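You operate a simulated robot arm through the tools that you are given. There is no shell and no other tool.

You are at the controls of a simulated two-armed robot. One attempt, no reset.

TASK
Clamp the blue rib, tap its bulge flat and stand the straight edge along it.
Fine: put the mallet back on its rest. Set down upright: mallet.

The check looks at the end state, three seconds after you hand in, the way a careful person would. Anything else that was tipped, shoved, dropped, spilled or broken makes it a failure.

THE ROBOT
Two 7-joint arms with fingered hands on one trunk that stands fixed in place. Base frame: the origin is at the foot of the trunk, x ahead of it, y to its left, z up. Lengths are in mm, angles in degrees, forces in N, time in s.
The left shoulder is at [50, 214, 869], the right one opposite. With the tool pointing down near the work surface each hand reaches from about 400 to 900 mm from the base axis, measured 20 degrees to its own side. Payload 3 kg a hand.
The TCP of each hand is the grasp point between the finger pads, 26 mm short of the fingertips. In the tool frame z runs along the fingers and y along their closing line. The gripper opens to 132 mm; its body begins 73 mm behind the TCP. The gripper is a hand of 3 fingers: y runs from the thumb to the fingers, the wrist lies at [0, 0, -229] in the tool frame, and closing takes about 1.5 s.
Orientation is that of the tool frame in the base frame, as a unit quaternion [x, y, z, w]. With the fingers straight down and closing along the base's y, the tool's x points along the base's -x, its y along +y and its z along -z.

THE INTERFACE
- The arms move only by the tool step_arm. It takes "left_targets", "right_targets" or both (then of equal length, played together; a hand with none holds still); each is one flat list of numbers, 7 for each row, row after row: the opening in per cent of the stroke, from 0 (shut) to 100 (fully open), then the shift along the tool's x, y, z in mm, then the turn, a rotation vector about the tool's x, y, z in degrees. In form: [grip, x, y, z, wx, wy, wz, grip, x, y, z, wx, wy, wz, ...]. A call has 1 to 20 rows; each row is the pose to reach, as a shift and turn from the pose commanded when the call began, along the tool's axes at that moment. Rows are played at 5 a second. More than 50 mm and 8.6 degrees between two rows, or a gripper value outside its range, and nothing of the call is played. Where a pose cannot be reached the arm comes as near as it can. A force on the tool above 90 N (or 10 N above the force at the start of the call, whichever is more), or a blocked arm, ends the call early, and 0.2 s more pass. The fingers move at their own pace (about 72 mm/s each) and stop on an object; they squeeze with about 31 N. The grip force told is the motor's: it shows also when the fingers shut on nothing. Time passes only in rows, and 0.2 s behind the last, so rows that repeat a pose let the fingers close. The reply holds the time, the measured pose of the TCP, the force on the tool along the base axes, the opening and the grip force, in the units named above and with some noise, with the torque about the TCP (base axes, N m) and any sound that the robot's microphone picked up, and new pictures: "views" is both (left out), scene, wrist or none (wrist: the cameras of the hands that moved).
- Cameras (640 x 400 px; columns grow to the right, rows downward): "scene" is now at [35.2, -24, 1497.1]; the picture's right is [-0.11, -0.99, 0.00], its down [-0.64, 0.07, -0.76] and it looks along [0.76, -0.08, -0.65] (base axes); focal length 297 px, centre (320, 200). "left" rides on the left gripper at [-61, 3, -92] in its tool frame; the picture's right is [-0.05, -1.00, 0.00], its down [0.83, -0.04, -0.56] and it looks along [0.55, -0.03, 0.83] (tool axes); focal length 230 px, centre (320, 200). "right" rides on the right gripper at [62, 3, -92] in its tool frame; the picture's right is [-0.05, 1.00, 0.00], its down [-0.83, -0.04, -0.56] and it looks along [-0.55, -0.03, 0.83] (tool axes); focal length 230 px, centre (320, 200). There is no depth. A picture from a camera that has moved, and an enlarged one, comes with that camera's place and axes in the base frame and with its lens. The place of the scene camera against the robot may be out by one fixed shift of up to 18 mm in any direction.
- hand_shape(shape, hand): the hand has 3 fingers and takes this shape, open, in about a second: jaw (thumb against the fingers, like two jaws); tri (thumb and two fingers); tip (a fingertip pinch); poke (one finger out to press); point (the index stretched); flat (the hand flat); cup (the hand cupped); fist (a fist). The gripper value then closes the fingers along that shape, each until it touches; the sizes above hold for jaw. It gives what a move gives, with no picture.
- pan_tilt(pan, tilt): turns the head with the scene camera to pan (to the left, within 86 degrees either way) and tilt (down, from -29 to 69), counted from straight ahead of the robot. It gives what a move gives, and a new picture of the scene camera.
- zoom(camera, box): a new picture of the part [left, top, right, bottom] of that camera's present view, enlarged. The clock stands still meanwhile.
- sign_off(): hands the job in; it is judged then, once.

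Nothing tells you positions but the pictures and the camera data. Unless the task says otherwise, let go and move clear before handing in.

The tools are called by a JSON object that holds its "name" and its "arguments". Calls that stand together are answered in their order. step_arm: Moves the arms, as the interface text tells. Its arguments: {"type":"object","properties":{"left_targets":{"type":"array","items":{"type":"number"}},"right_targets":{"type":"array","items":{"type":"number"}},"views":{"type":"string","enum":["both","scene","wrist","none"]}},"required":[]} The other tools are called the same way: hand_shape (shape, hand) gives the hand a shape; pan_tilt (pan, tilt) turns the head that bears the scene camera; zoom (camera, box) takes an enlarged picture of a part of a camera's view; sign_off () hands the job in.

At the start:

```text
t: 0.0
left_tool_pos: [429.2, 79.9, 1218.4]
left_ee_rot: [0.081, 0.997, 0.0, 0.001]
left_ft_force: [-0.6, 0.1, -0.4]
left_ft_torque: [-0.04, 0.02, 0.01]
left_width: 132.0
left_finger_force: 0.1
left_shape: jaw
right_tool_pos: [537.0, -330.2, 1135.6]
right_ee_rot: [0.081, 0.997, 0.0, 0.0]
right_ft_force: [-0.2, -0.6, 0.7]
right_ft_torque: [-0.02, 0.0, 0.01]
right_width: 131.8
right_finger_force: 0.1
right_shape: jaw
head pan, tilt (commanded): [-6.3, 40.4]
```

scene: 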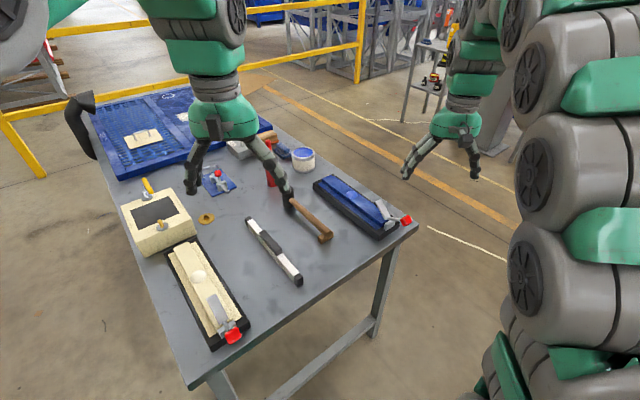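
right: 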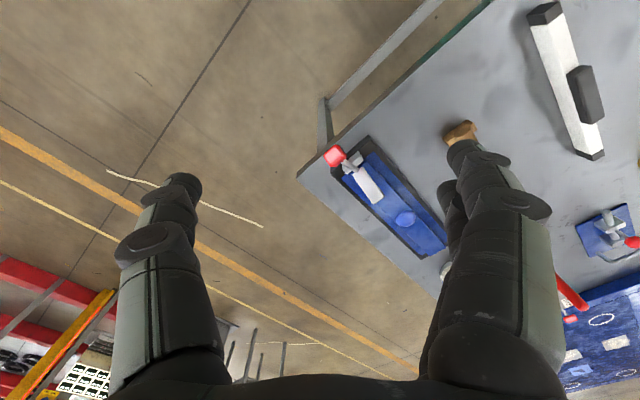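
left: 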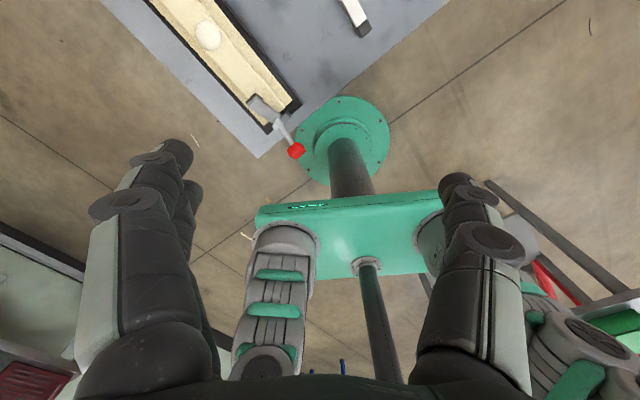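

I see a table with a blue rib in a black fixture with a red-handled toggle clamp on the right, a cream rib in a similar fixture on the left, a mallet lying in the middle, and a straight edge with a black grip. I will look closer before moving anything.

{"name": "zoom", "arguments": {"camera": "scene", "box": [300, 160, 430, 250]}}

{"name": "zoom", "arguments": {"camera": "scene", "box": [150, 200, 350, 360]}}

{"name": "zoom", "arguments": {"camera": "right", "box": [300, 100, 640, 300]}}

```text
4.44 times, centred on (365, 205) of scene
camera zoom: at [35.2, -24.0, 1497.1], right [-0.11, -0.99, 0.0], down [-0.64, 0.07, -0.76], along [0.76, -0.08, -0.65], focal length 1321 px, centre (120, 178)
```

zoom: 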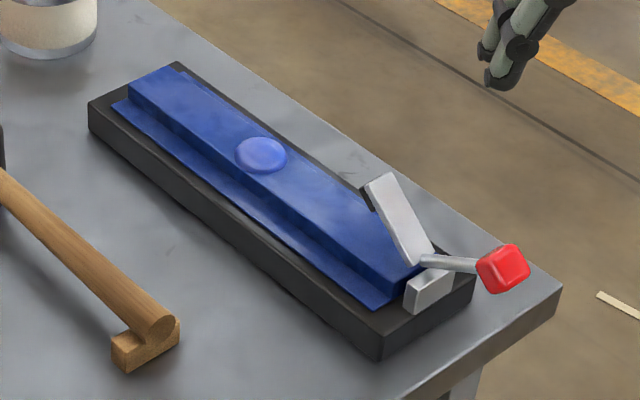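

```text
2.50 times, centred on (250, 280) of scene
camera zoom: at [35.2, -24.0, 1497.1], right [-0.11, -0.99, 0.0], down [-0.64, 0.07, -0.76], along [0.76, -0.08, -0.65], focal length 743 px, centre (495, 0)
```

zoom: 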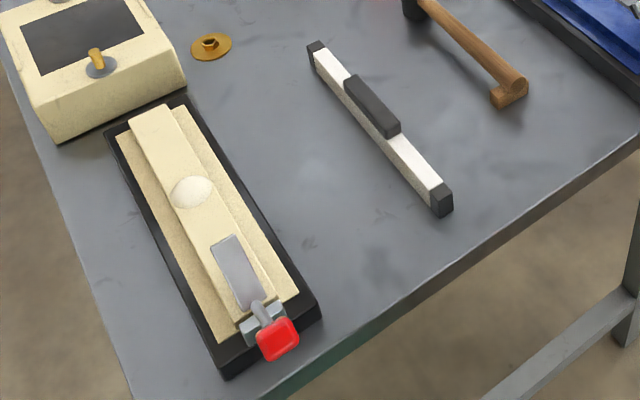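

```text
1.88 times, centred on (470, 200) of right
camera zoom: at [475.9, -317.1, 1227.5], right [0.21, 0.98, 0.0], down [0.81, -0.18, 0.56], along [0.54, -0.12, -0.83], focal length 433 px, centre (38, 200)
```

zoom: 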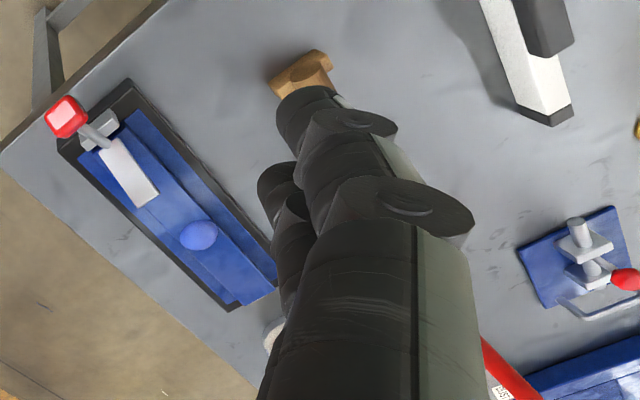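

The left hand hides the mallet's head, so I will move it aside to the left, keeping it high, and look again.

{"name": "step_arm", "arguments": {"left_targets": [100, 0, 50, 0, 0, 0, 0, 100, 0, 100, 0, 0, 0, 0, 100, 0, 150, 0, 0, 0, 0, 100, 0, 200, 0, 0, 0, 0, 100, 0, 250, 0, 0, 0, 0, 100, 0, 250, 0, 0, 0, 0], "views": "both"}}

```text
t: 1.4
left_tool_pos: [470.5, 327.0, 1220.5]
left_ee_rot: [0.081, 0.997, 0.0, 0.0]
left_ft_force: [0.2, 0.5, -0.2]
left_ft_torque: [-0.03, -0.01, -0.02]
left_width: 132.1
left_finger_force: 0.1
left_shape: jaw
right_tool_pos: [536.5, -329.4, 1134.5]
right_ee_rot: [0.081, 0.997, 0.0, 0.0]
right_ft_force: [0.2, 0.1, -0.2]
right_ft_torque: [-0.01, 0.03, -0.04]
right_width: 131.9
right_finger_force: 0.0
right_shape: jaw
head pan, tilt (commanded): [-6.3, 40.4]
camera scene: at [35.2, -24.0, 1497.1], right [-0.11, -0.99, 0.0], down [-0.64, 0.07, -0.76], along [0.76, -0.08, -0.65], focal length 297 px, centre (320, 200)
camera left: at [530.2, 319.8, 1312.2], right [-0.11, -0.99, 0.0], down [-0.83, 0.09, 0.55], along [-0.55, 0.06, -0.83], focal length 230 px, centre (320, 200)
```

scene: 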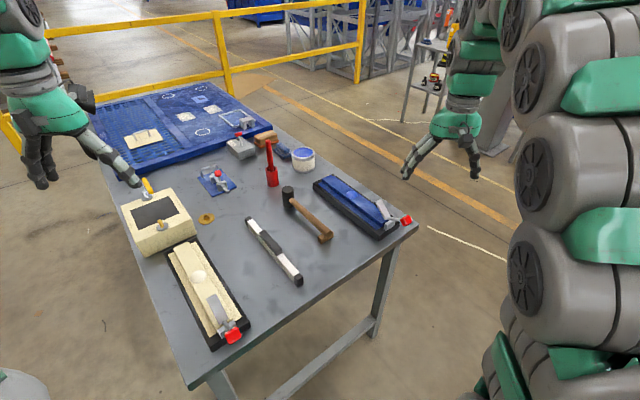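
left: 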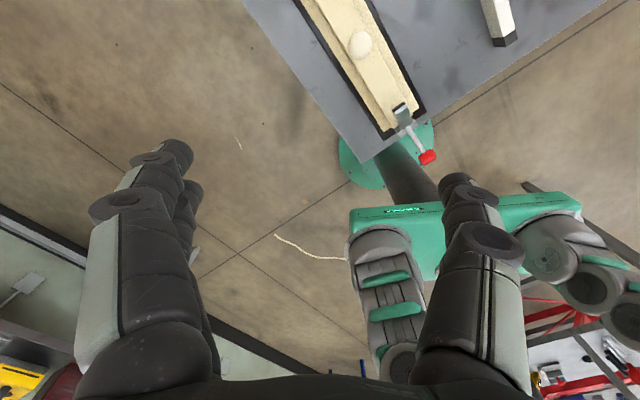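

{"name": "zoom", "arguments": {"camera": "scene", "box": [230, 120, 390, 220]}}

{"name": "zoom", "arguments": {"camera": "scene", "box": [260, 170, 350, 250]}}

{"name": "zoom", "arguments": {"camera": "scene", "box": [150, 130, 310, 230]}}

{"name": "zoom", "arguments": {"camera": "scene", "box": [340, 170, 430, 240]}}

```text
4.00 times, centred on (310, 170) of scene
camera zoom: at [35.2, -24.0, 1497.1], right [-0.11, -0.99, 0.0], down [-0.64, 0.07, -0.76], along [0.76, -0.08, -0.65], focal length 1189 px, centre (360, 320)
```

zoom: 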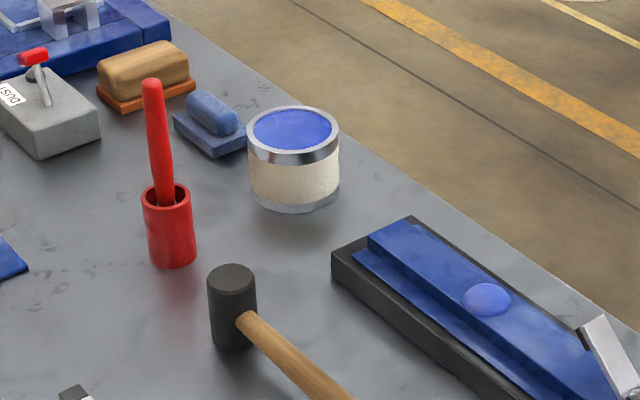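

```text
5.00 times, centred on (305, 210) of scene
camera zoom: at [35.2, -24.0, 1497.1], right [-0.11, -0.99, 0.0], down [-0.64, 0.07, -0.76], along [0.76, -0.08, -0.65], focal length 1486 px, centre (395, 150)
```

zoom: 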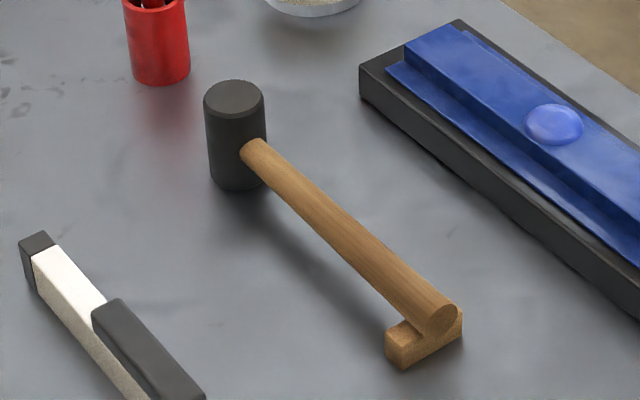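

```text
4.00 times, centred on (230, 180) of scene
camera zoom: at [35.2, -24.0, 1497.1], right [-0.11, -0.99, 0.0], down [-0.64, 0.07, -0.76], along [0.76, -0.08, -0.65], focal length 1189 px, centre (680, 280)
```

zoom: 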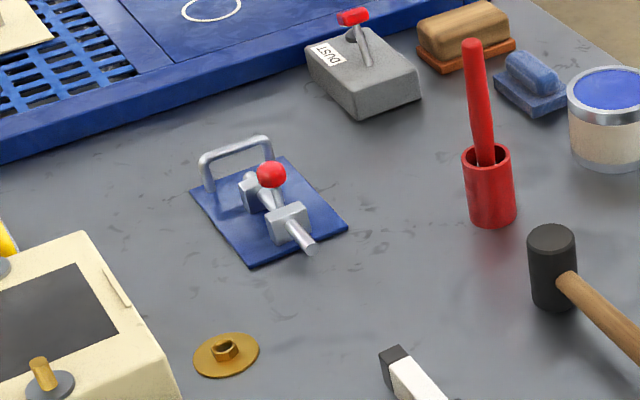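

```text
5.71 times, centred on (385, 205) of scene
camera zoom: at [35.2, -24.0, 1497.1], right [-0.11, -0.99, 0.0], down [-0.64, 0.07, -0.76], along [0.76, -0.08, -0.65], focal length 1698 px, centre (-51, 171)
```

zoom: 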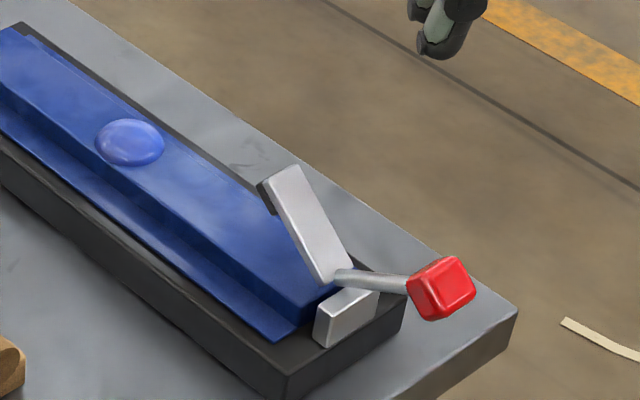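

{"name": "zoom", "arguments": {"camera": "right", "box": [310, 120, 470, 220]}}

{"name": "zoom", "arguments": {"camera": "scene", "box": [160, 230, 260, 360]}}

{"name": "zoom", "arguments": {"camera": "left", "box": [300, 0, 540, 180]}}

```text
4.00 times, centred on (390, 170) of right
camera zoom: at [475.9, -317.1, 1227.5], right [0.21, 0.98, 0.0], down [0.81, -0.18, 0.56], along [0.54, -0.12, -0.83], focal length 920 px, centre (40, 320)
```

zoom: 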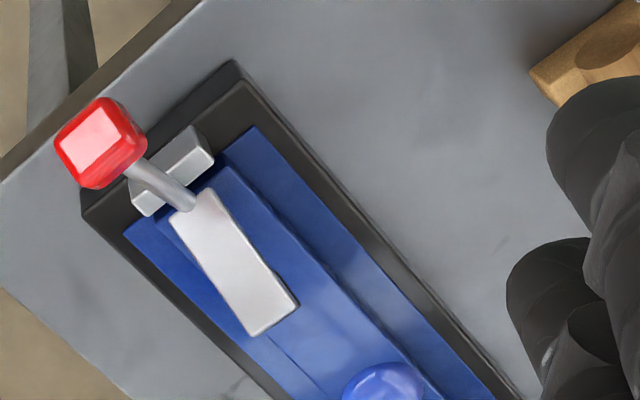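

```text
3.08 times, centred on (210, 295) of scene
camera zoom: at [35.2, -24.0, 1497.1], right [-0.11, -0.99, 0.0], down [-0.64, 0.07, -0.76], along [0.76, -0.08, -0.65], focal length 914 px, centre (658, -92)
```

zoom: 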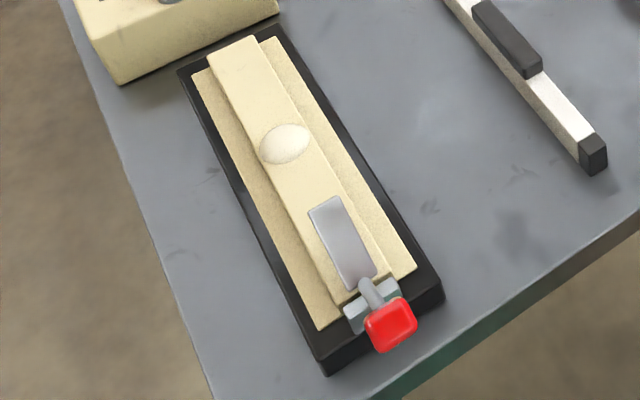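

```text
2.22 times, centred on (420, 90) of left
camera zoom: at [530.2, 319.8, 1312.2], right [-0.11, -0.99, 0.0], down [-0.83, 0.09, 0.55], along [-0.55, 0.06, -0.83], focal length 511 px, centre (98, 444)
```

zoom: 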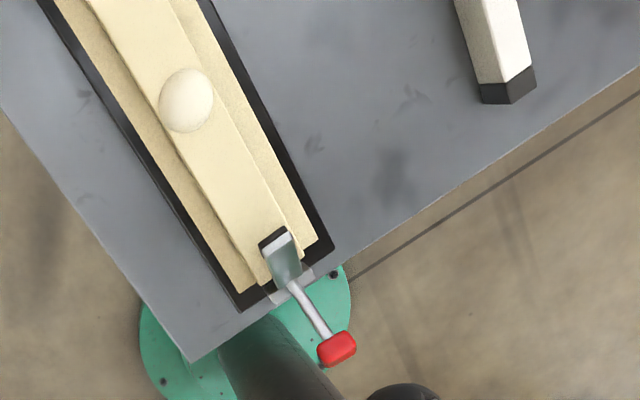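

I'll move the right hand to get a second viewpoint from its wrist camera so I can triangulate the fixture, mallet and table height.

{"name": "step_arm", "arguments": {"right_targets": [100, 40, 30, 0, 0, 0, 0, 100, 80, 60, 0, 0, 0, 0, 100, 100, 100, 0, 0, 0, 0, 100, 100, 140, 0, 0, 0, 0, 100, 100, 140, 0, 0, 0, 0, 100, 100, 140, 0, 0, 0, 0], "views": "wrist"}}

```text
t: 2.8
left_tool_pos: [469.4, 326.4, 1219.3]
left_ee_rot: [0.081, 0.997, 0.001, 0.0]
left_ft_force: [-1.0, -0.2, -0.9]
left_ft_torque: [-0.04, 0.01, 0.04]
left_width: 131.7
left_finger_force: 0.1
left_shape: jaw
right_tool_pos: [461.4, -175.3, 1135.3]
right_ee_rot: [0.081, 0.997, 0.0, 0.0]
right_ft_force: [0.6, 1.1, -0.3]
right_ft_torque: [-0.01, -0.01, -0.01]
right_width: 132.1
right_finger_force: 0.1
right_shape: jaw
head pan, tilt (commanded): [-6.3, 40.4]
camera right: at [400.5, -162.7, 1227.4], right [0.21, 0.98, 0.0], down [0.81, -0.18, 0.56], along [0.54, -0.12, -0.83], focal length 230 px, centre (320, 200)
```

right: 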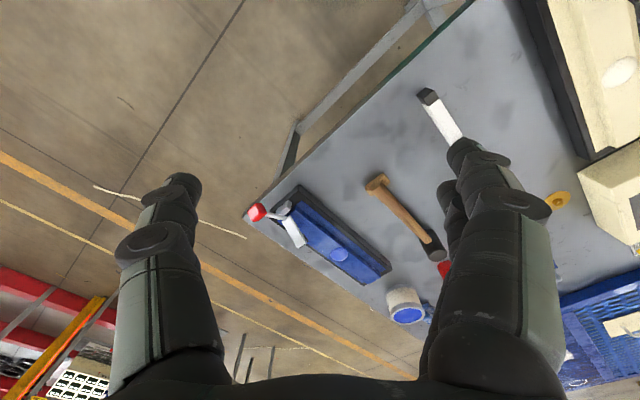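

{"name": "zoom", "arguments": {"camera": "right", "box": [230, 170, 390, 290]}}

{"name": "zoom", "arguments": {"camera": "right", "box": [350, 70, 510, 290]}}

```text
3.33 times, centred on (310, 230) of right
camera zoom: at [400.5, -162.7, 1227.4], right [0.21, 0.98, 0.0], down [0.81, -0.18, 0.56], along [0.54, -0.12, -0.83], focal length 767 px, centre (353, 100)
```

zoom: 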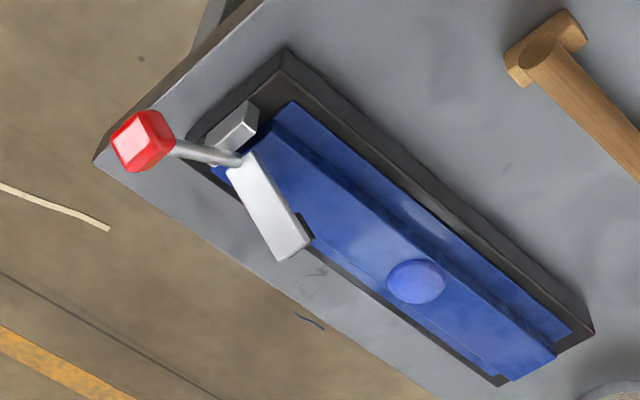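

```text
1.82 times, centred on (430, 180) of right
camera zoom: at [400.5, -162.7, 1227.4], right [0.21, 0.98, 0.0], down [0.81, -0.18, 0.56], along [0.54, -0.12, -0.83], focal length 418 px, centre (120, 236)
```

zoom: 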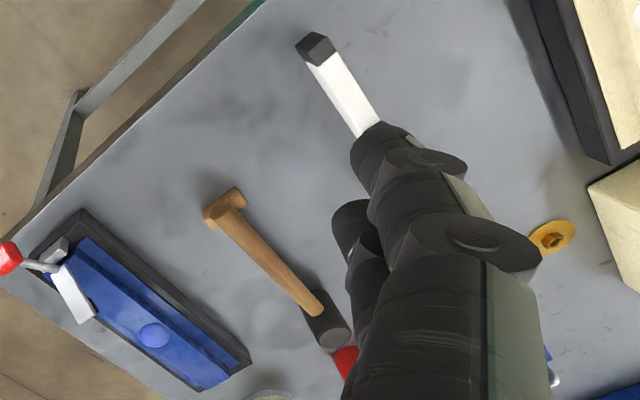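

The geometry so far: the blue rib runs at about 32° in the base frame, with its bulge near (802, -206, 849) and the clamp pivot near (667, -293, 859). Its arm is raised, and the red knob is near (615, -325, 898). I'll turn the right hand to line up with the rib and mallet and look again.

{"name": "step_arm", "arguments": {"right_targets": [100, 0, 0, 0, 0, 0, -8.3, 100, 0, 0, 0, 0, 0, -16.6, 100, 0, 0, 0, 0, 0, -24.9, 100, 0, 0, 0, 0, 0, -33.2, 100, 0, 0, 0, 0, 0, -41.6, 100, 0, 0, 0, 0, 0, -41.6], "views": "wrist"}}

```text
t: 4.2
left_tool_pos: [470.5, 326.8, 1220.3]
left_ee_rot: [0.081, 0.997, 0.0, 0.0]
left_ft_force: [-0.1, 0.8, 0.7]
left_ft_torque: [0.02, -0.01, 0.03]
left_width: 131.9
left_finger_force: 0.2
left_shape: jaw
right_tool_pos: [462.3, -175.2, 1135.8]
right_ee_rot: [-0.279, 0.96, 0.0, 0.0]
right_ft_force: [0.1, 0.2, 0.8]
right_ft_torque: [-0.03, -0.02, 0.02]
right_width: 131.8
right_finger_force: 0.1
right_shape: jaw
head pan, tilt (commanded): [-6.3, 40.4]
camera right: at [406.7, -206.3, 1227.4], right [-0.49, 0.87, 0.0], down [0.72, 0.41, 0.56], along [0.48, 0.27, -0.83], focal length 230 px, centre (320, 200)
```

right: 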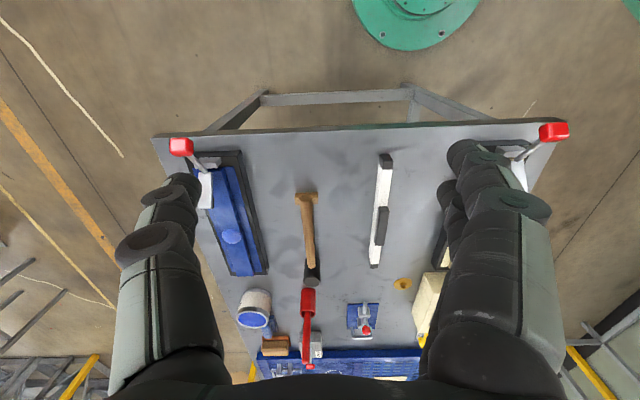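

{"name": "zoom", "arguments": {"camera": "right", "box": [280, 140, 420, 300]}}

{"name": "zoom", "arguments": {"camera": "right", "box": [160, 125, 290, 285]}}

```text
2.50 times, centred on (350, 220) of right
camera zoom: at [406.7, -206.3, 1227.4], right [-0.49, 0.87, 0.0], down [0.72, 0.41, 0.56], along [0.48, 0.27, -0.83], focal length 575 px, centre (245, 150)
```

zoom: 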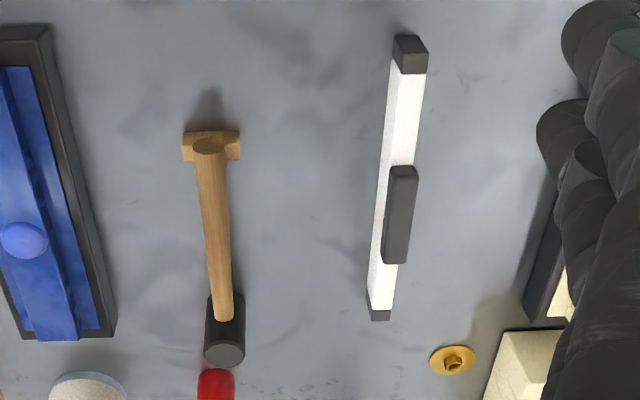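

```text
2.50 times, centred on (225, 205) of right
camera zoom: at [406.7, -206.3, 1227.4], right [-0.49, 0.87, 0.0], down [0.72, 0.41, 0.56], along [0.48, 0.27, -0.83], focal length 575 px, centre (558, 188)
```

zoom: 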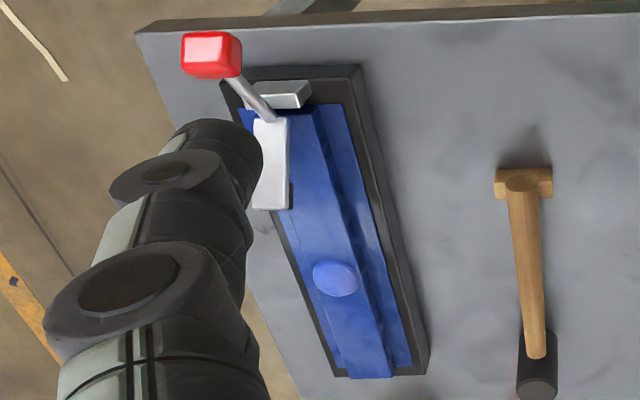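

The straight edge, mallet and rib all run along one direction (call it E), and I'm confident of the table frame. I'll bring the right hand lower above the blue fixture for a closer view.

{"name": "step_arm", "arguments": {"right_targets": [100, -24, -35, 20, 0, 0, 0, 100, -49, -70, 41, 0, 0, 0, 100, -73, -104, 62, 0, 0, 0, 100, -97, -139, 83, 0, 0, 0, 100, -122, -174, 104, 0, 0, 0, 100, -146, -208, 125, 0, 0, 0, 100, -146, -208, 125, 0, 0, 0], "views": "both"}}

```text
t: 5.8
left_tool_pos: [470.9, 325.7, 1218.8]
left_ee_rot: [0.082, 0.997, 0.0, 0.0]
left_ft_force: [0.1, -0.4, 0.6]
left_ft_torque: [-0.04, -0.01, -0.02]
left_width: 131.7
left_finger_force: 0.0
left_shape: jaw
right_tool_pos: [697.7, -272.6, 1009.2]
right_ee_rot: [-0.278, 0.96, 0.001, 0.0]
right_ft_force: [0.2, 0.6, 0.0]
right_ft_torque: [-0.04, 0.0, 0.0]
right_width: 131.9
right_finger_force: 0.1
right_shape: jaw
head pan, tilt (commanded): [-6.3, 40.4]
camera scene: at [35.2, -24.0, 1497.1], right [-0.11, -0.99, 0.0], down [-0.64, 0.07, -0.76], along [0.76, -0.08, -0.65], focal length 297 px, centre (320, 200)
camera right: at [641.4, -303.6, 1101.7], right [-0.49, 0.87, 0.0], down [0.72, 0.41, 0.56], along [0.48, 0.27, -0.83], focal length 230 px, centre (320, 200)
```

scene: 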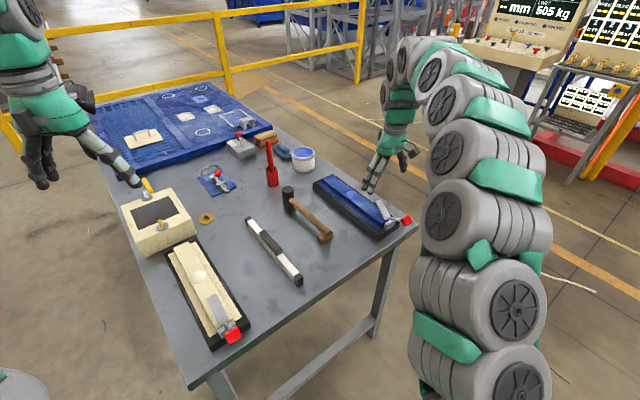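
right: 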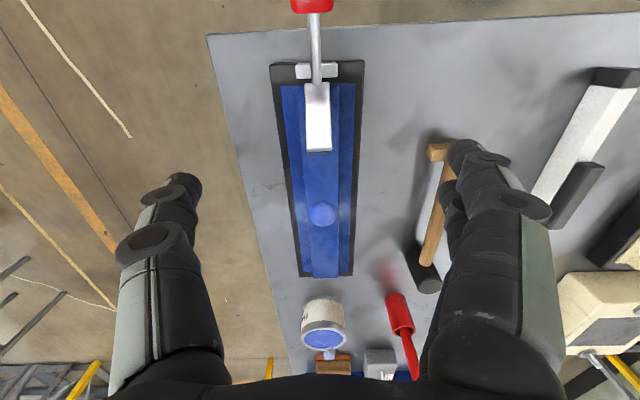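

{"name": "zoom", "arguments": {"camera": "right", "box": [240, 0, 400, 120]}}

{"name": "zoom", "arguments": {"camera": "right", "box": [240, 120, 400, 290]}}

{"name": "zoom", "arguments": {"camera": "right", "box": [510, 50, 640, 260]}}

```text
3.33 times, centred on (320, 60) of right
camera zoom: at [641.4, -303.6, 1101.7], right [-0.49, 0.87, 0.0], down [0.72, 0.41, 0.56], along [0.48, 0.27, -0.83], focal length 767 px, centre (320, 667)
```

zoom: 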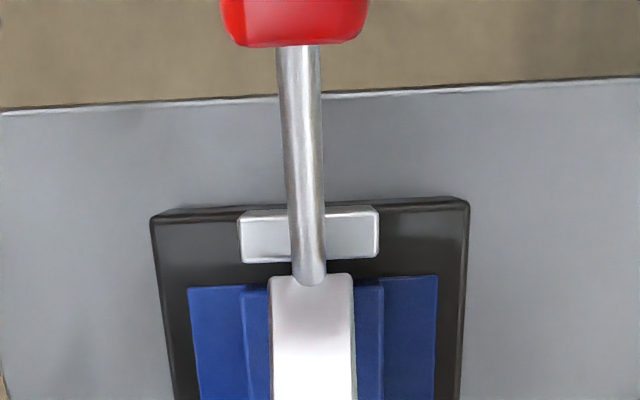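

```text
2.35 times, centred on (320, 205) of right
camera zoom: at [641.4, -303.6, 1101.7], right [-0.49, 0.87, 0.0], down [0.72, 0.41, 0.56], along [0.48, 0.27, -0.83], focal length 541 px, centre (320, 188)
```

zoom: 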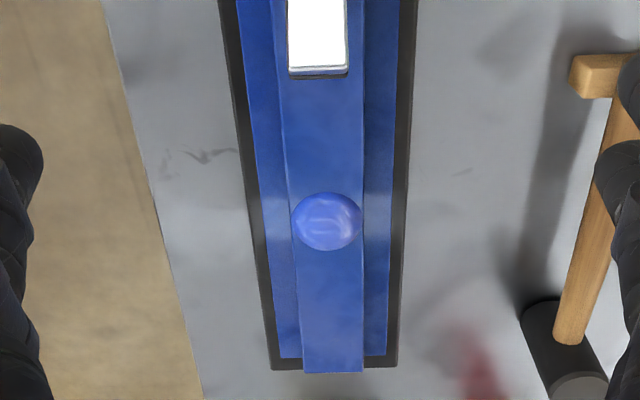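

```text
1.90 times, centred on (575, 155) of right
camera zoom: at [641.4, -303.6, 1101.7], right [-0.49, 0.87, 0.0], down [0.72, 0.41, 0.56], along [0.48, 0.27, -0.83], focal length 438 px, centre (-166, 286)
```

zoom: 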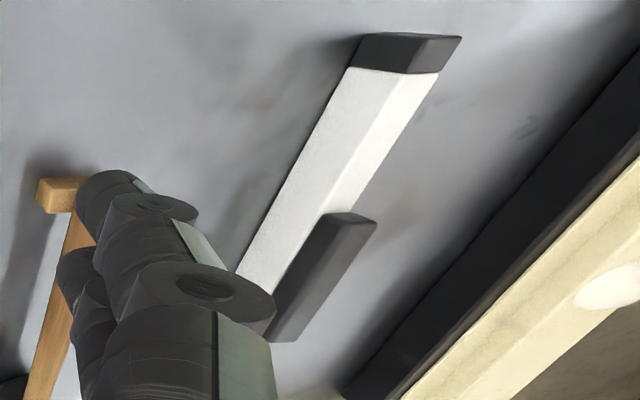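

The clamp arm is raised with its handle leaning back toward the table edge, so pushing the red knob forward along the rib should close it. I'll close the right fingers, move behind the knob while staying high, then descend.

{"name": "step_arm", "arguments": {"right_targets": [0, 40, -1, 0, 0, 0, 0, 0, 80, -1, 0, 0, 0, 0, 0, 120, -1, 0, 0, 0, 0, 0, 157, -1, 0, 0, 0, 0, 0, 157, -1, 0, 0, 0, 0, 0, 157, -1, 30, 0, 0, 0, 0, 157, -1, 60, 0, 0, 0, 0, 157, -1, 60, 0, 0, 0], "views": "both"}}

```text
t: 7.6
left_tool_pos: [469.4, 326.6, 1219.2]
left_ee_rot: [0.081, 0.997, -0.001, 0.0]
left_ft_force: [-0.2, -0.1, -0.3]
left_ft_torque: [-0.01, 0.0, 0.0]
left_width: 132.0
left_finger_force: 0.1
left_shape: jaw
right_tool_pos: [563.7, -357.5, 950.3]
right_ee_rot: [-0.278, 0.961, 0.0, 0.0]
right_ft_force: [0.6, -0.1, 0.4]
right_ft_torque: [-0.02, -0.01, 0.02]
right_width: 0.1
right_finger_force: 31.2
right_shape: jaw
head pan, tilt (commanded): [-6.3, 40.4]
camera scene: at [35.2, -24.0, 1497.1], right [-0.11, -0.99, 0.0], down [-0.64, 0.07, -0.76], along [0.76, -0.08, -0.65], focal length 297 px, centre (320, 200)
camera right: at [508.9, -389.0, 1042.2], right [-0.49, 0.87, 0.0], down [0.73, 0.41, 0.55], along [0.48, 0.27, -0.83], focal length 230 px, centre (320, 200)
```

scene: 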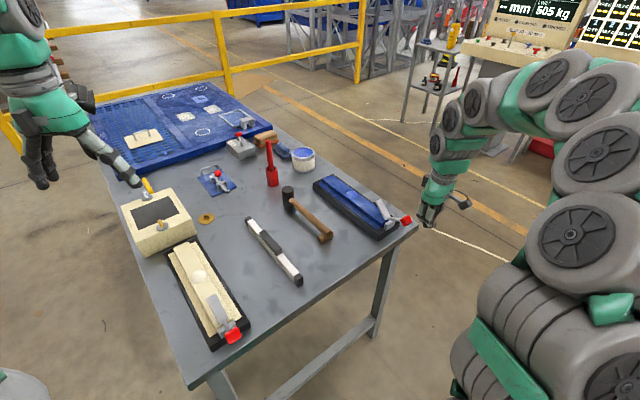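
right: 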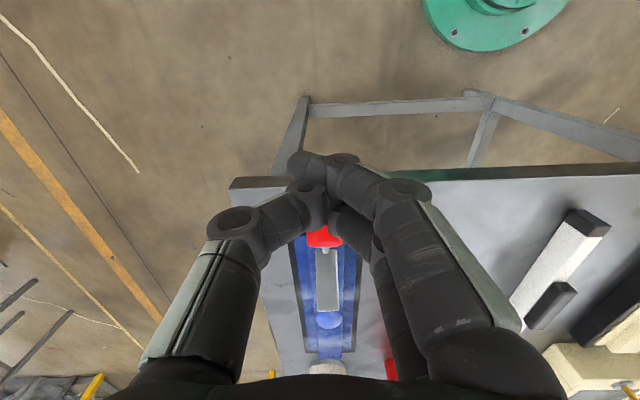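

The closed fingers are now behind the knob. I'll lower them to knob height and check before pushing.

{"name": "step_arm", "arguments": {"right_targets": [0, 5, 0, 25, 0, 0, 0, 0, 5, 0, 52, 0, 0, 0, 0, 5, 0, 52, 0, 0, 0], "views": "both"}}

{"name": "zoom", "arguments": {"camera": "scene", "box": [340, 150, 480, 250]}}

{"name": "zoom", "arguments": {"camera": "right", "box": [220, 120, 420, 320]}}

```text
t: 8.4
left_tool_pos: [470.4, 325.8, 1218.2]
left_ee_rot: [0.081, 0.997, 0.0, 0.0]
left_ft_force: [-0.2, 0.2, -1.3]
left_ft_torque: [0.0, 0.0, 0.05]
left_width: 132.0
left_finger_force: 0.0
left_shape: jaw
right_tool_pos: [560.3, -360.0, 897.6]
right_ee_rot: [-0.278, 0.961, 0.0, -0.001]
right_ft_force: [0.0, -0.7, 0.1]
right_ft_torque: [-0.01, 0.01, 0.02]
right_width: 0.1
right_finger_force: 30.8
right_shape: jaw
head pan, tilt (commanded): [-6.3, 40.4]
camera scene: at [35.2, -24.0, 1497.1], right [-0.11, -0.99, 0.0], down [-0.64, 0.07, -0.76], along [0.76, -0.08, -0.65], focal length 297 px, centre (320, 200)
camera right: at [504.6, -391.2, 990.6], right [-0.49, 0.87, 0.0], down [0.72, 0.41, 0.56], along [0.48, 0.27, -0.83], focal length 230 px, centre (320, 200)
```

scene: 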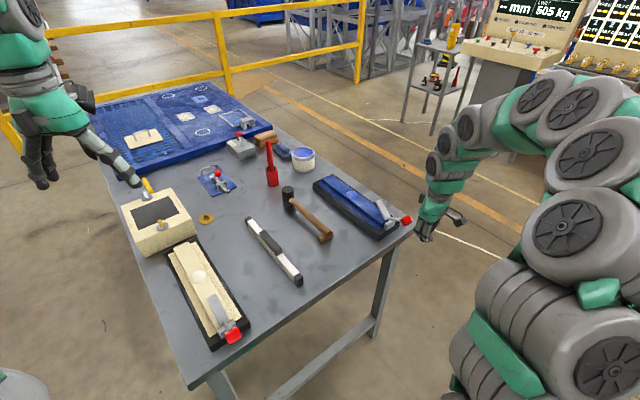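
right: 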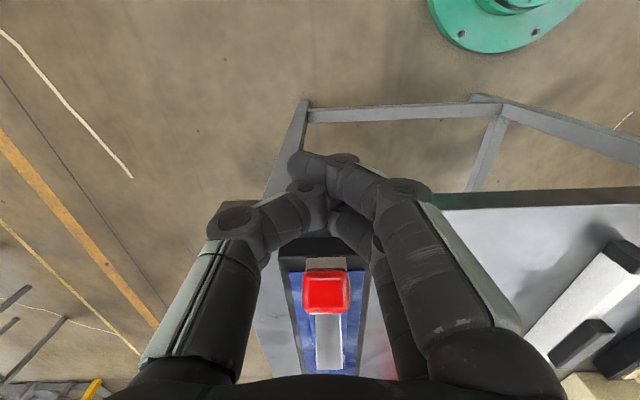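

```text
4.00 times, centred on (410, 200) of scene
camera zoom: at [35.2, -24.0, 1497.1], right [-0.11, -0.99, 0.0], down [-0.64, 0.07, -0.76], along [0.76, -0.08, -0.65], focal length 1189 px, centre (-40, 200)
```

zoom: 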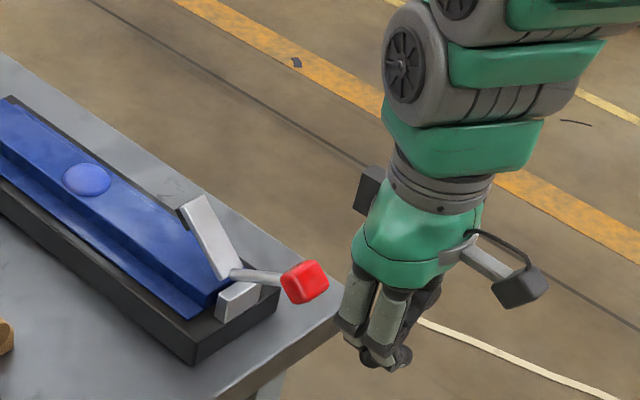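

```text
2.00 times, centred on (320, 220) of right
camera zoom: at [504.6, -391.2, 990.6], right [-0.49, 0.87, 0.0], down [0.72, 0.41, 0.56], along [0.48, 0.27, -0.83], focal length 460 px, centre (320, 160)
```

zoom: 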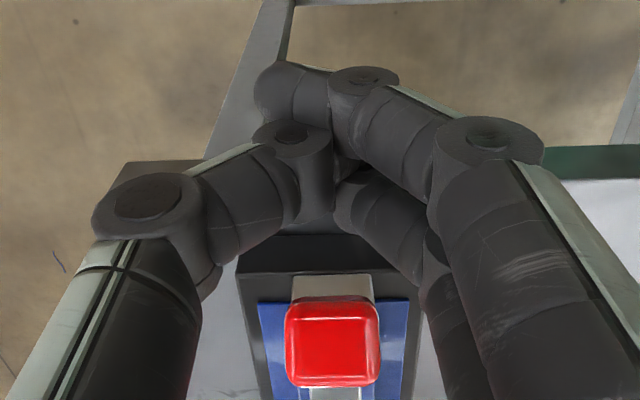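

The fingers are just behind the knob with a gap of about 25 mm. I'll push forward along the rib slowly and watch the force.

{"name": "step_arm", "arguments": {"right_targets": [0, -8, 0, 0, 0, 0, 0, 0, -16, 0, 0, 0, 0, 0, 0, -24, 0, 0, 0, 0, 0, 0, -30, 0, 0, 0, 0, 0, 0, -36, 0, 0, 0, 0, 0, 0, -42, 0, 0, 0, 0, 0, 0, -48, 0, 0, 0, 0, 0], "views": "both"}}

{"name": "zoom", "arguments": {"camera": "scene", "box": [340, 150, 480, 250]}}

```text
t: 10.1
left_tool_pos: [470.0, 326.7, 1220.1]
left_ee_rot: [0.081, 0.997, 0.0, 0.001]
left_ft_force: [0.1, 1.0, 0.4]
left_ft_torque: [0.01, 0.04, 0.02]
left_width: 131.9
left_finger_force: 0.0
left_shape: jaw
right_tool_pos: [594.2, -341.1, 899.9]
right_ee_rot: [-0.277, 0.961, -0.001, -0.006]
right_ft_force: [-42.8, -19.8, 28.0]
right_ft_torque: [0.77, -0.44, 0.86]
right_width: 0.1
right_finger_force: 31.4
right_shape: jaw
head pan, tilt (commanded): [-6.3, 40.4]
stopped in row 7 (right hand): the force on the tool passed its limit at 95 N (the readings are from after the stop); the commanded pose is now the measured one
camera scene: at [34.4, -24.1, 1497.1], right [-0.11, -0.99, 0.0], down [-0.64, 0.07, -0.76], along [0.76, -0.08, -0.65], focal length 297 px, centre (320, 200)
camera right: at [540.5, -370.8, 993.3], right [-0.49, 0.87, 0.0], down [0.73, 0.41, 0.55], along [0.48, 0.27, -0.84], focal length 230 px, centre (320, 200)
```

scene: 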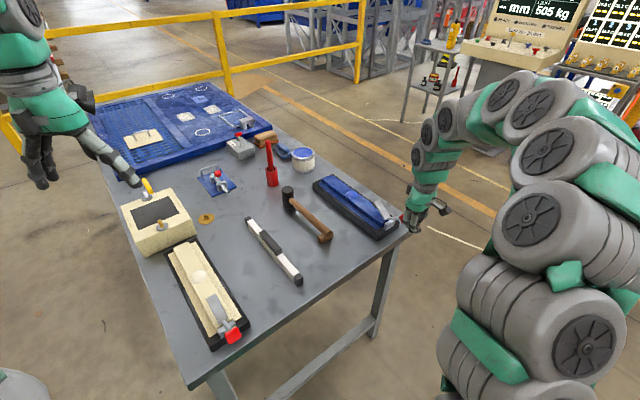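
right: 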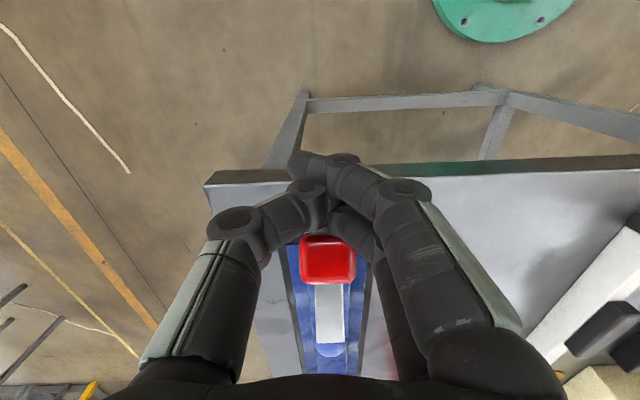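

```text
4.00 times, centred on (410, 200) of scene
camera zoom: at [34.4, -24.1, 1497.1], right [-0.11, -0.99, 0.0], down [-0.64, 0.07, -0.76], along [0.76, -0.08, -0.65], focal length 1189 px, centre (-40, 200)
```

zoom: 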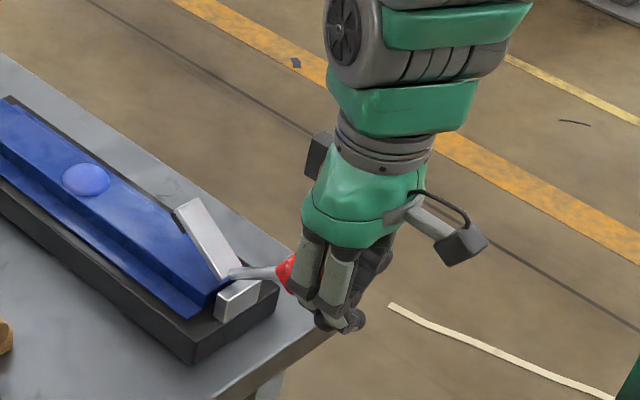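

The push jammed at the force limit without the clamp turning. The knob has to rise along its arc, and the upright fingers held it down by friction. The fixture doesn't appear to have moved. I'll back off, rise, open the fingers, and grasp the knob so I can carry it along its arc.

{"name": "step_arm", "arguments": {"right_targets": [0, 15, 0, 0, 0, -0.7, 0, 0, 30, 0, 0, 0, -0.7, 0, 0, 30, 0, -45, 0, -0.7, 0, 60, 30, 0, -90, 0, -0.7, 0, 60, 30, 0, -90, 0, -0.7, 0, 60, 30, 0, -90, 0, -0.7, 0], "views": "both"}}

{"name": "zoom", "arguments": {"camera": "scene", "box": [340, 150, 480, 250]}}

{"name": "zoom", "arguments": {"camera": "right", "box": [220, 120, 420, 320]}}

```text
t: 11.4
left_tool_pos: [470.3, 327.1, 1218.9]
left_ee_rot: [0.081, 0.997, 0.0, 0.001]
left_ft_force: [-0.2, -0.8, 0.4]
left_ft_torque: [0.01, 0.01, -0.01]
left_width: 131.7
left_finger_force: 0.1
left_shape: jaw
right_tool_pos: [572.3, -353.2, 988.9]
right_ee_rot: [-0.278, 0.96, 0.001, 0.002]
right_ft_force: [0.3, 0.4, 0.1]
right_ft_torque: [-0.01, -0.06, -0.01]
right_width: 78.7
right_finger_force: 0.1
right_shape: jaw
head pan, tilt (commanded): [-6.3, 40.4]
camera scene: at [35.2, -24.0, 1497.1], right [-0.11, -0.99, 0.0], down [-0.64, 0.07, -0.76], along [0.76, -0.08, -0.65], focal length 297 px, centre (320, 200)
camera right: at [516.7, -384.4, 1080.6], right [-0.49, 0.87, 0.0], down [0.72, 0.41, 0.56], along [0.49, 0.27, -0.83], focal length 230 px, centre (320, 200)
```

scene: 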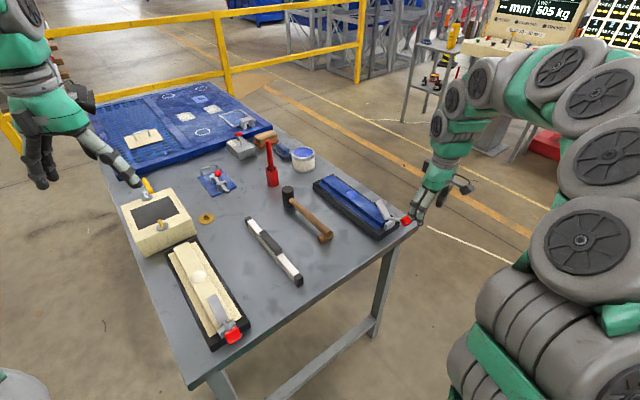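
right: 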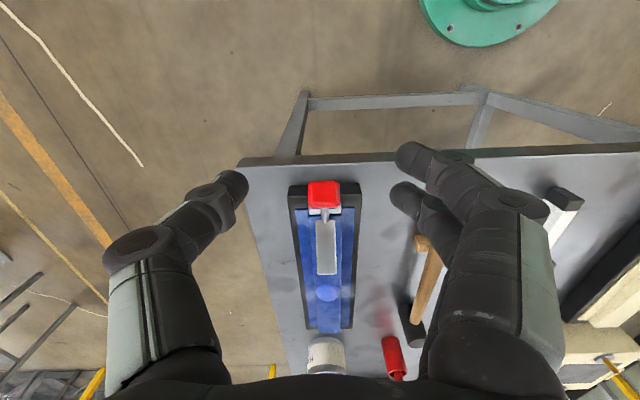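

```text
4.00 times, centred on (410, 200) of scene
camera zoom: at [35.2, -24.0, 1497.1], right [-0.11, -0.99, 0.0], down [-0.64, 0.07, -0.76], along [0.76, -0.08, -0.65], focal length 1189 px, centre (-40, 200)
```

zoom: 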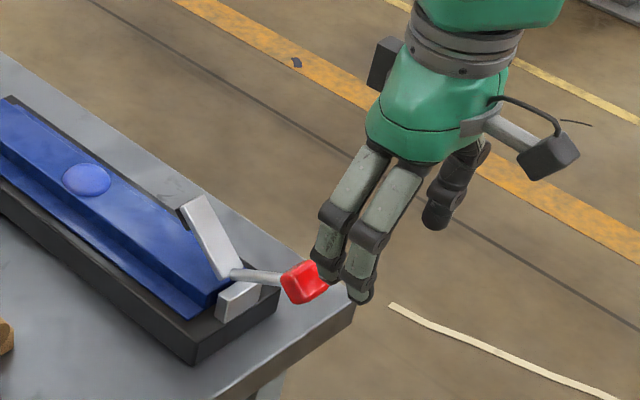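

```text
2.00 times, centred on (320, 220) of right
camera zoom: at [516.7, -384.4, 1080.6], right [-0.49, 0.87, 0.0], down [0.72, 0.41, 0.56], along [0.49, 0.27, -0.83], focal length 460 px, centre (320, 160)
```

zoom: 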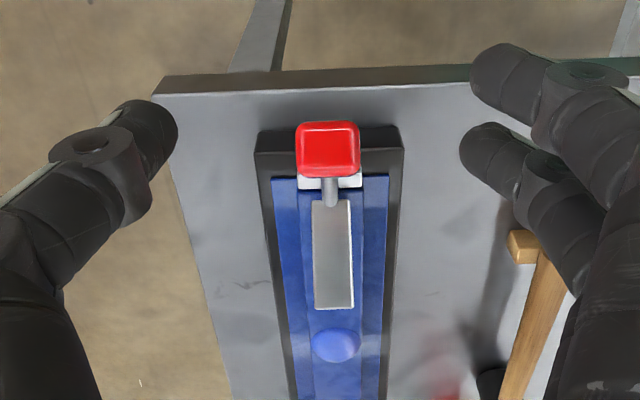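

The clamp is unchanged. I'll lower the open fingers around the knob (E≈344, N≈-604, z≈898) and close on it.

{"name": "step_arm", "arguments": {"right_targets": [60, -25, 0, 0, 0, 0, 0, 60, -50, 0, 0, 0, 0, 0, 60, -50, 0, 45, 0, 0, 0, 60, -50, 0, 89, 0, 0, 0, 60, -50, 0, 89, 0, 0, 0, 0, -50, 0, 89, 0, 0, 0, 0, -50, 0, 89, 0, 0, 0, 0, -50, 0, 89, 0, 0, 0, 0, -50, 0, 89, 0, 0, 0, 0, -50, 0, 89, 0, 0, 0], "views": "both"}}

{"name": "zoom", "arguments": {"camera": "scene", "box": [340, 150, 480, 250]}}

{"name": "zoom", "arguments": {"camera": "right", "box": [220, 120, 420, 320]}}

```text
t: 13.7
left_tool_pos: [469.7, 325.5, 1219.2]
left_ee_rot: [0.08, 0.997, 0.0, 0.0]
left_ft_force: [-0.6, -0.4, -0.2]
left_ft_torque: [0.0, 0.03, 0.0]
left_width: 131.9
left_finger_force: 0.0
left_shape: jaw
right_tool_pos: [615.5, -327.0, 901.4]
right_ee_rot: [-0.278, 0.961, 0.001, 0.003]
right_ft_force: [7.1, -0.6, -3.1]
right_ft_torque: [-0.29, -0.22, -0.04]
right_width: 14.3
right_finger_force: 30.9
right_shape: jaw
head pan, tilt (commanded): [-6.3, 40.4]
camera scene: at [35.4, -24.0, 1497.1], right [-0.11, -0.99, 0.0], down [-0.64, 0.07, -0.76], along [0.76, -0.08, -0.65], focal length 297 px, centre (320, 200)
camera right: at [560.0, -357.3, 992.2], right [-0.49, 0.87, 0.0], down [0.72, 0.41, 0.56], along [0.49, 0.27, -0.83], focal length 230 px, centre (320, 200)
```

scene: 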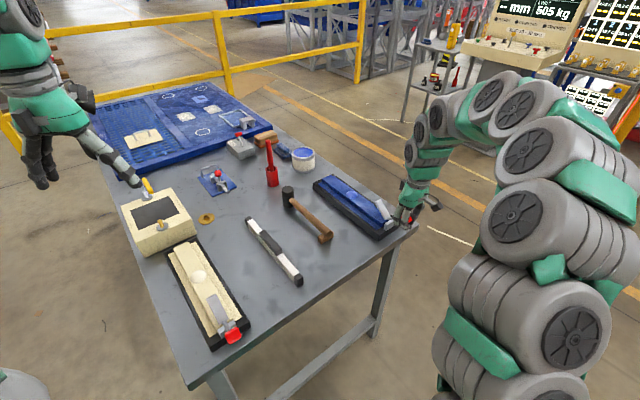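
right: 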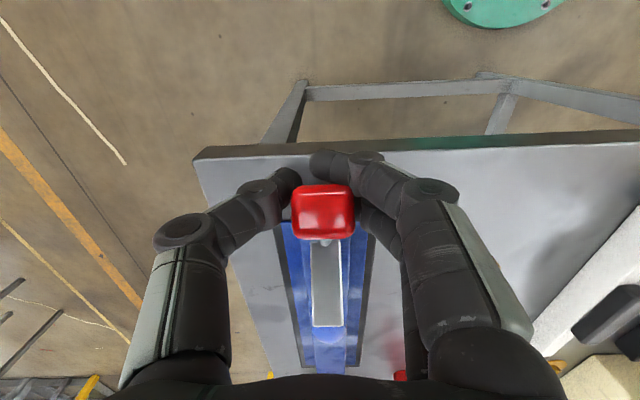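

```text
4.00 times, centred on (410, 200) of scene
camera zoom: at [35.4, -24.0, 1497.1], right [-0.11, -0.99, 0.0], down [-0.64, 0.07, -0.76], along [0.76, -0.08, -0.65], focal length 1189 px, centre (-40, 200)
```

zoom: 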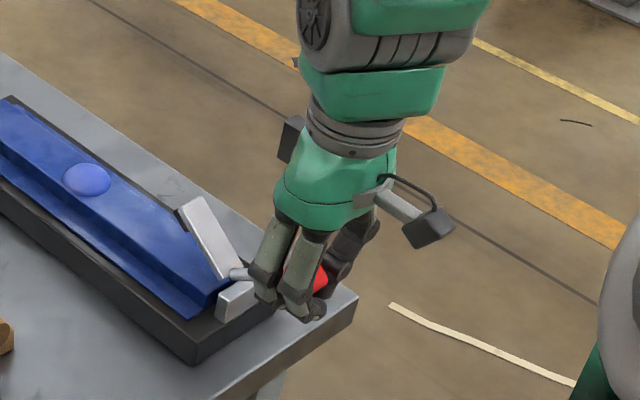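

```text
2.00 times, centred on (320, 220) of right
camera zoom: at [560.0, -357.3, 992.2], right [-0.49, 0.87, 0.0], down [0.72, 0.41, 0.56], along [0.49, 0.27, -0.83], focal length 460 px, centre (320, 160)
```

zoom: 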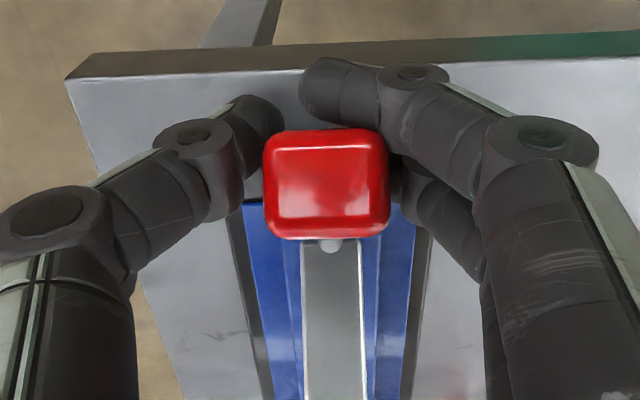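

The knob is held. I'll carry it along its arc, up and forward, in small steps while watching the force.

{"name": "step_arm", "arguments": {"right_targets": [0, -2.4, 0, -2.9, 0, 0, 0, 0, -4.8, 0, -5.8, 0, 0, 0, 0, -7.5, 0, -8.5, 0, 0, 0, 0, -10.2, 0, -11.2, 0, 0, 0, 0, -13.1, 0, -13.7, 0, 0, 0, 0, -16.1, 0, -16.1, 0, 0, 0], "views": "both"}}

{"name": "zoom", "arguments": {"camera": "scene", "box": [340, 150, 480, 250]}}

```text
t: 15.1
left_tool_pos: [469.7, 326.0, 1220.4]
left_ee_rot: [0.081, 0.997, -0.001, 0.0]
left_ft_force: [0.7, 0.1, -0.4]
left_ft_torque: [0.01, -0.01, -0.01]
left_width: 132.0
left_finger_force: 0.1
left_shape: jaw
right_tool_pos: [628.5, -318.7, 917.3]
right_ee_rot: [-0.279, 0.96, 0.0, 0.001]
right_ft_force: [7.7, -8.1, -3.0]
right_ft_torque: [-0.25, -0.11, 0.13]
right_width: 11.7
right_finger_force: 30.8
right_shape: jaw
head pan, tilt (commanded): [-6.3, 40.4]
camera scene: at [35.4, -24.1, 1497.1], right [-0.11, -0.99, 0.0], down [-0.64, 0.07, -0.76], along [0.76, -0.08, -0.65], focal length 297 px, centre (320, 200)
camera right: at [573.4, -349.6, 1008.6], right [-0.49, 0.87, 0.0], down [0.72, 0.41, 0.56], along [0.49, 0.27, -0.83], focal length 230 px, centre (320, 200)
```

scene: 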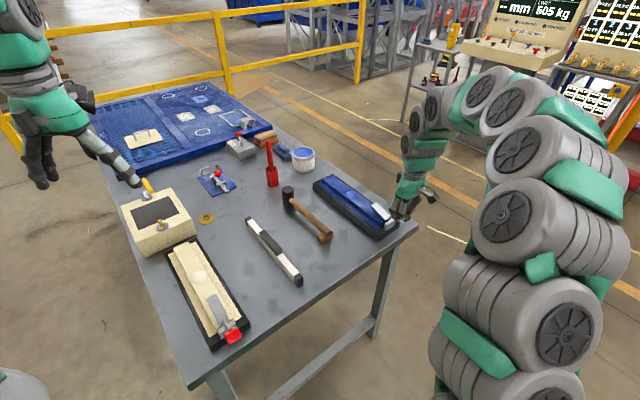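
right: 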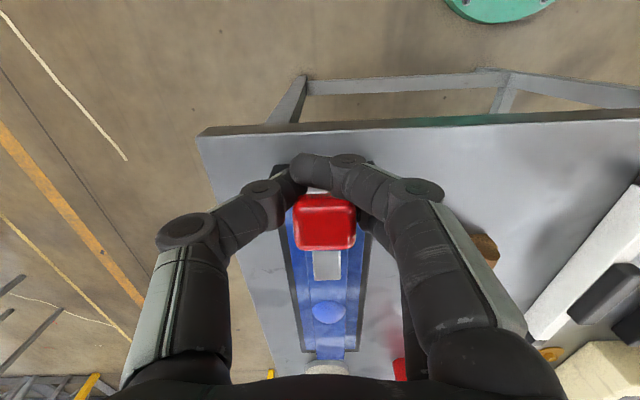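

```text
4.00 times, centred on (410, 200) of scene
camera zoom: at [35.4, -24.1, 1497.1], right [-0.11, -0.99, 0.0], down [-0.64, 0.07, -0.76], along [0.76, -0.08, -0.65], focal length 1189 px, centre (-40, 200)
```

zoom: 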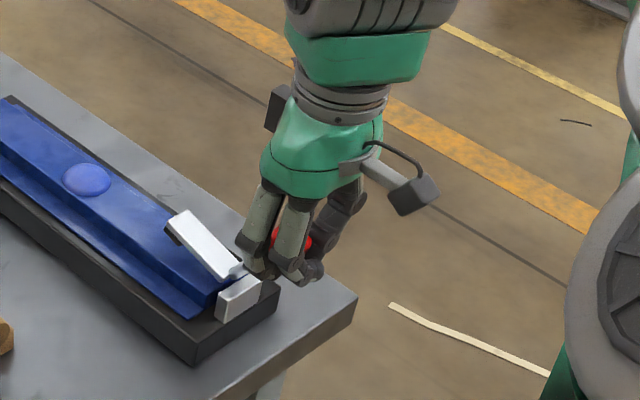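

The arm is coming down as the knob rises. I'll continue the arc.

{"name": "step_arm", "arguments": {"right_targets": [0, -3.2, 0, -2.1, 0, 0, 0, 0, -6.4, 0, -4.1, 0, 0, 0, 0, -9.8, 0, -5.9, 0, 0, 0, 0, -13.2, 0, -7.6, 0, 0, 0, 0, -16.7, 0, -9.0, 0, 0, 0, 0, -20.3, 0, -10.3, 0, 0, 0], "views": "both"}}

{"name": "zoom", "arguments": {"camera": "scene", "box": [340, 150, 480, 250]}}

```text
t: 16.4
left_tool_pos: [469.9, 326.1, 1219.6]
left_ee_rot: [0.082, 0.997, 0.0, 0.001]
left_ft_force: [0.1, -0.8, 0.8]
left_ft_torque: [-0.01, -0.03, 0.02]
left_width: 132.0
left_finger_force: 0.1
left_shape: jaw
right_tool_pos: [643.8, -310.7, 926.8]
right_ee_rot: [-0.278, 0.961, 0.002, -0.001]
right_ft_force: [-25.1, -24.3, -22.2]
right_ft_torque: [-0.33, 0.39, 0.14]
right_width: 10.0
right_finger_force: 31.2
right_shape: jaw
head pan, tilt (commanded): [-6.3, 40.4]
camera scene: at [35.0, -24.6, 1497.1], right [-0.11, -0.99, 0.0], down [-0.64, 0.07, -0.76], along [0.76, -0.08, -0.65], focal length 297 px, centre (320, 200)
camera right: at [588.0, -341.0, 1018.4], right [-0.49, 0.87, 0.0], down [0.73, 0.4, 0.55], along [0.48, 0.27, -0.83], focal length 230 px, centre (320, 200)
```

scene: 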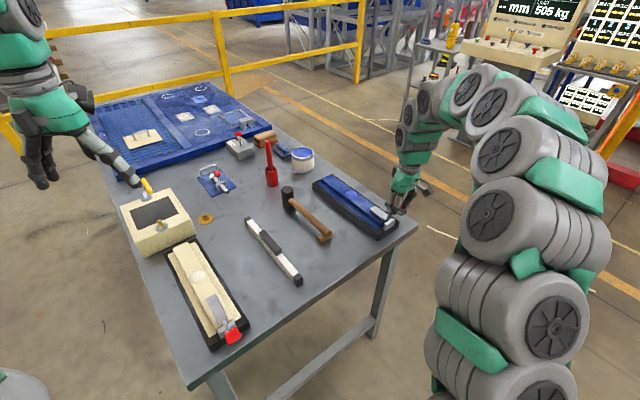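
right: 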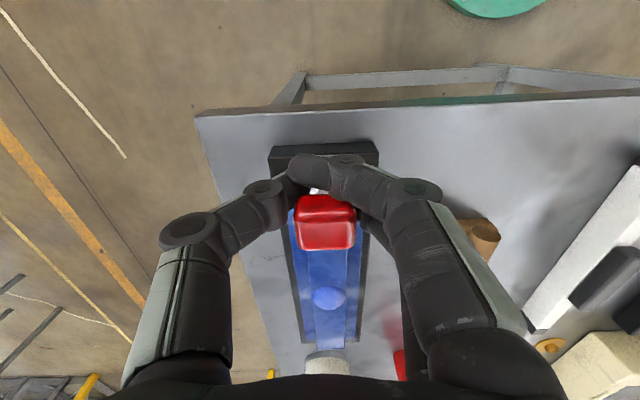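

```text
4.00 times, centred on (410, 200) of scene
camera zoom: at [35.0, -24.6, 1497.1], right [-0.11, -0.99, 0.0], down [-0.64, 0.07, -0.76], along [0.76, -0.08, -0.65], focal length 1189 px, centre (-40, 200)
```

zoom: 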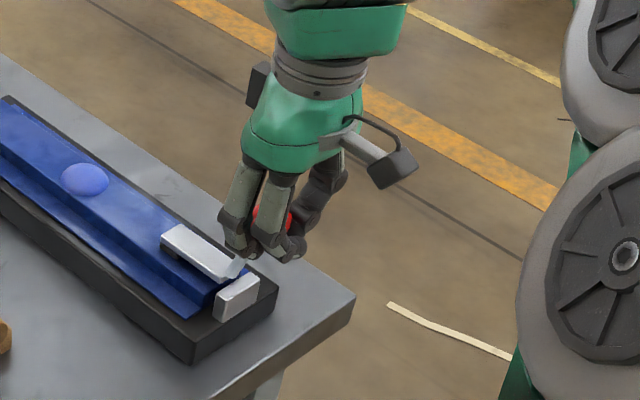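

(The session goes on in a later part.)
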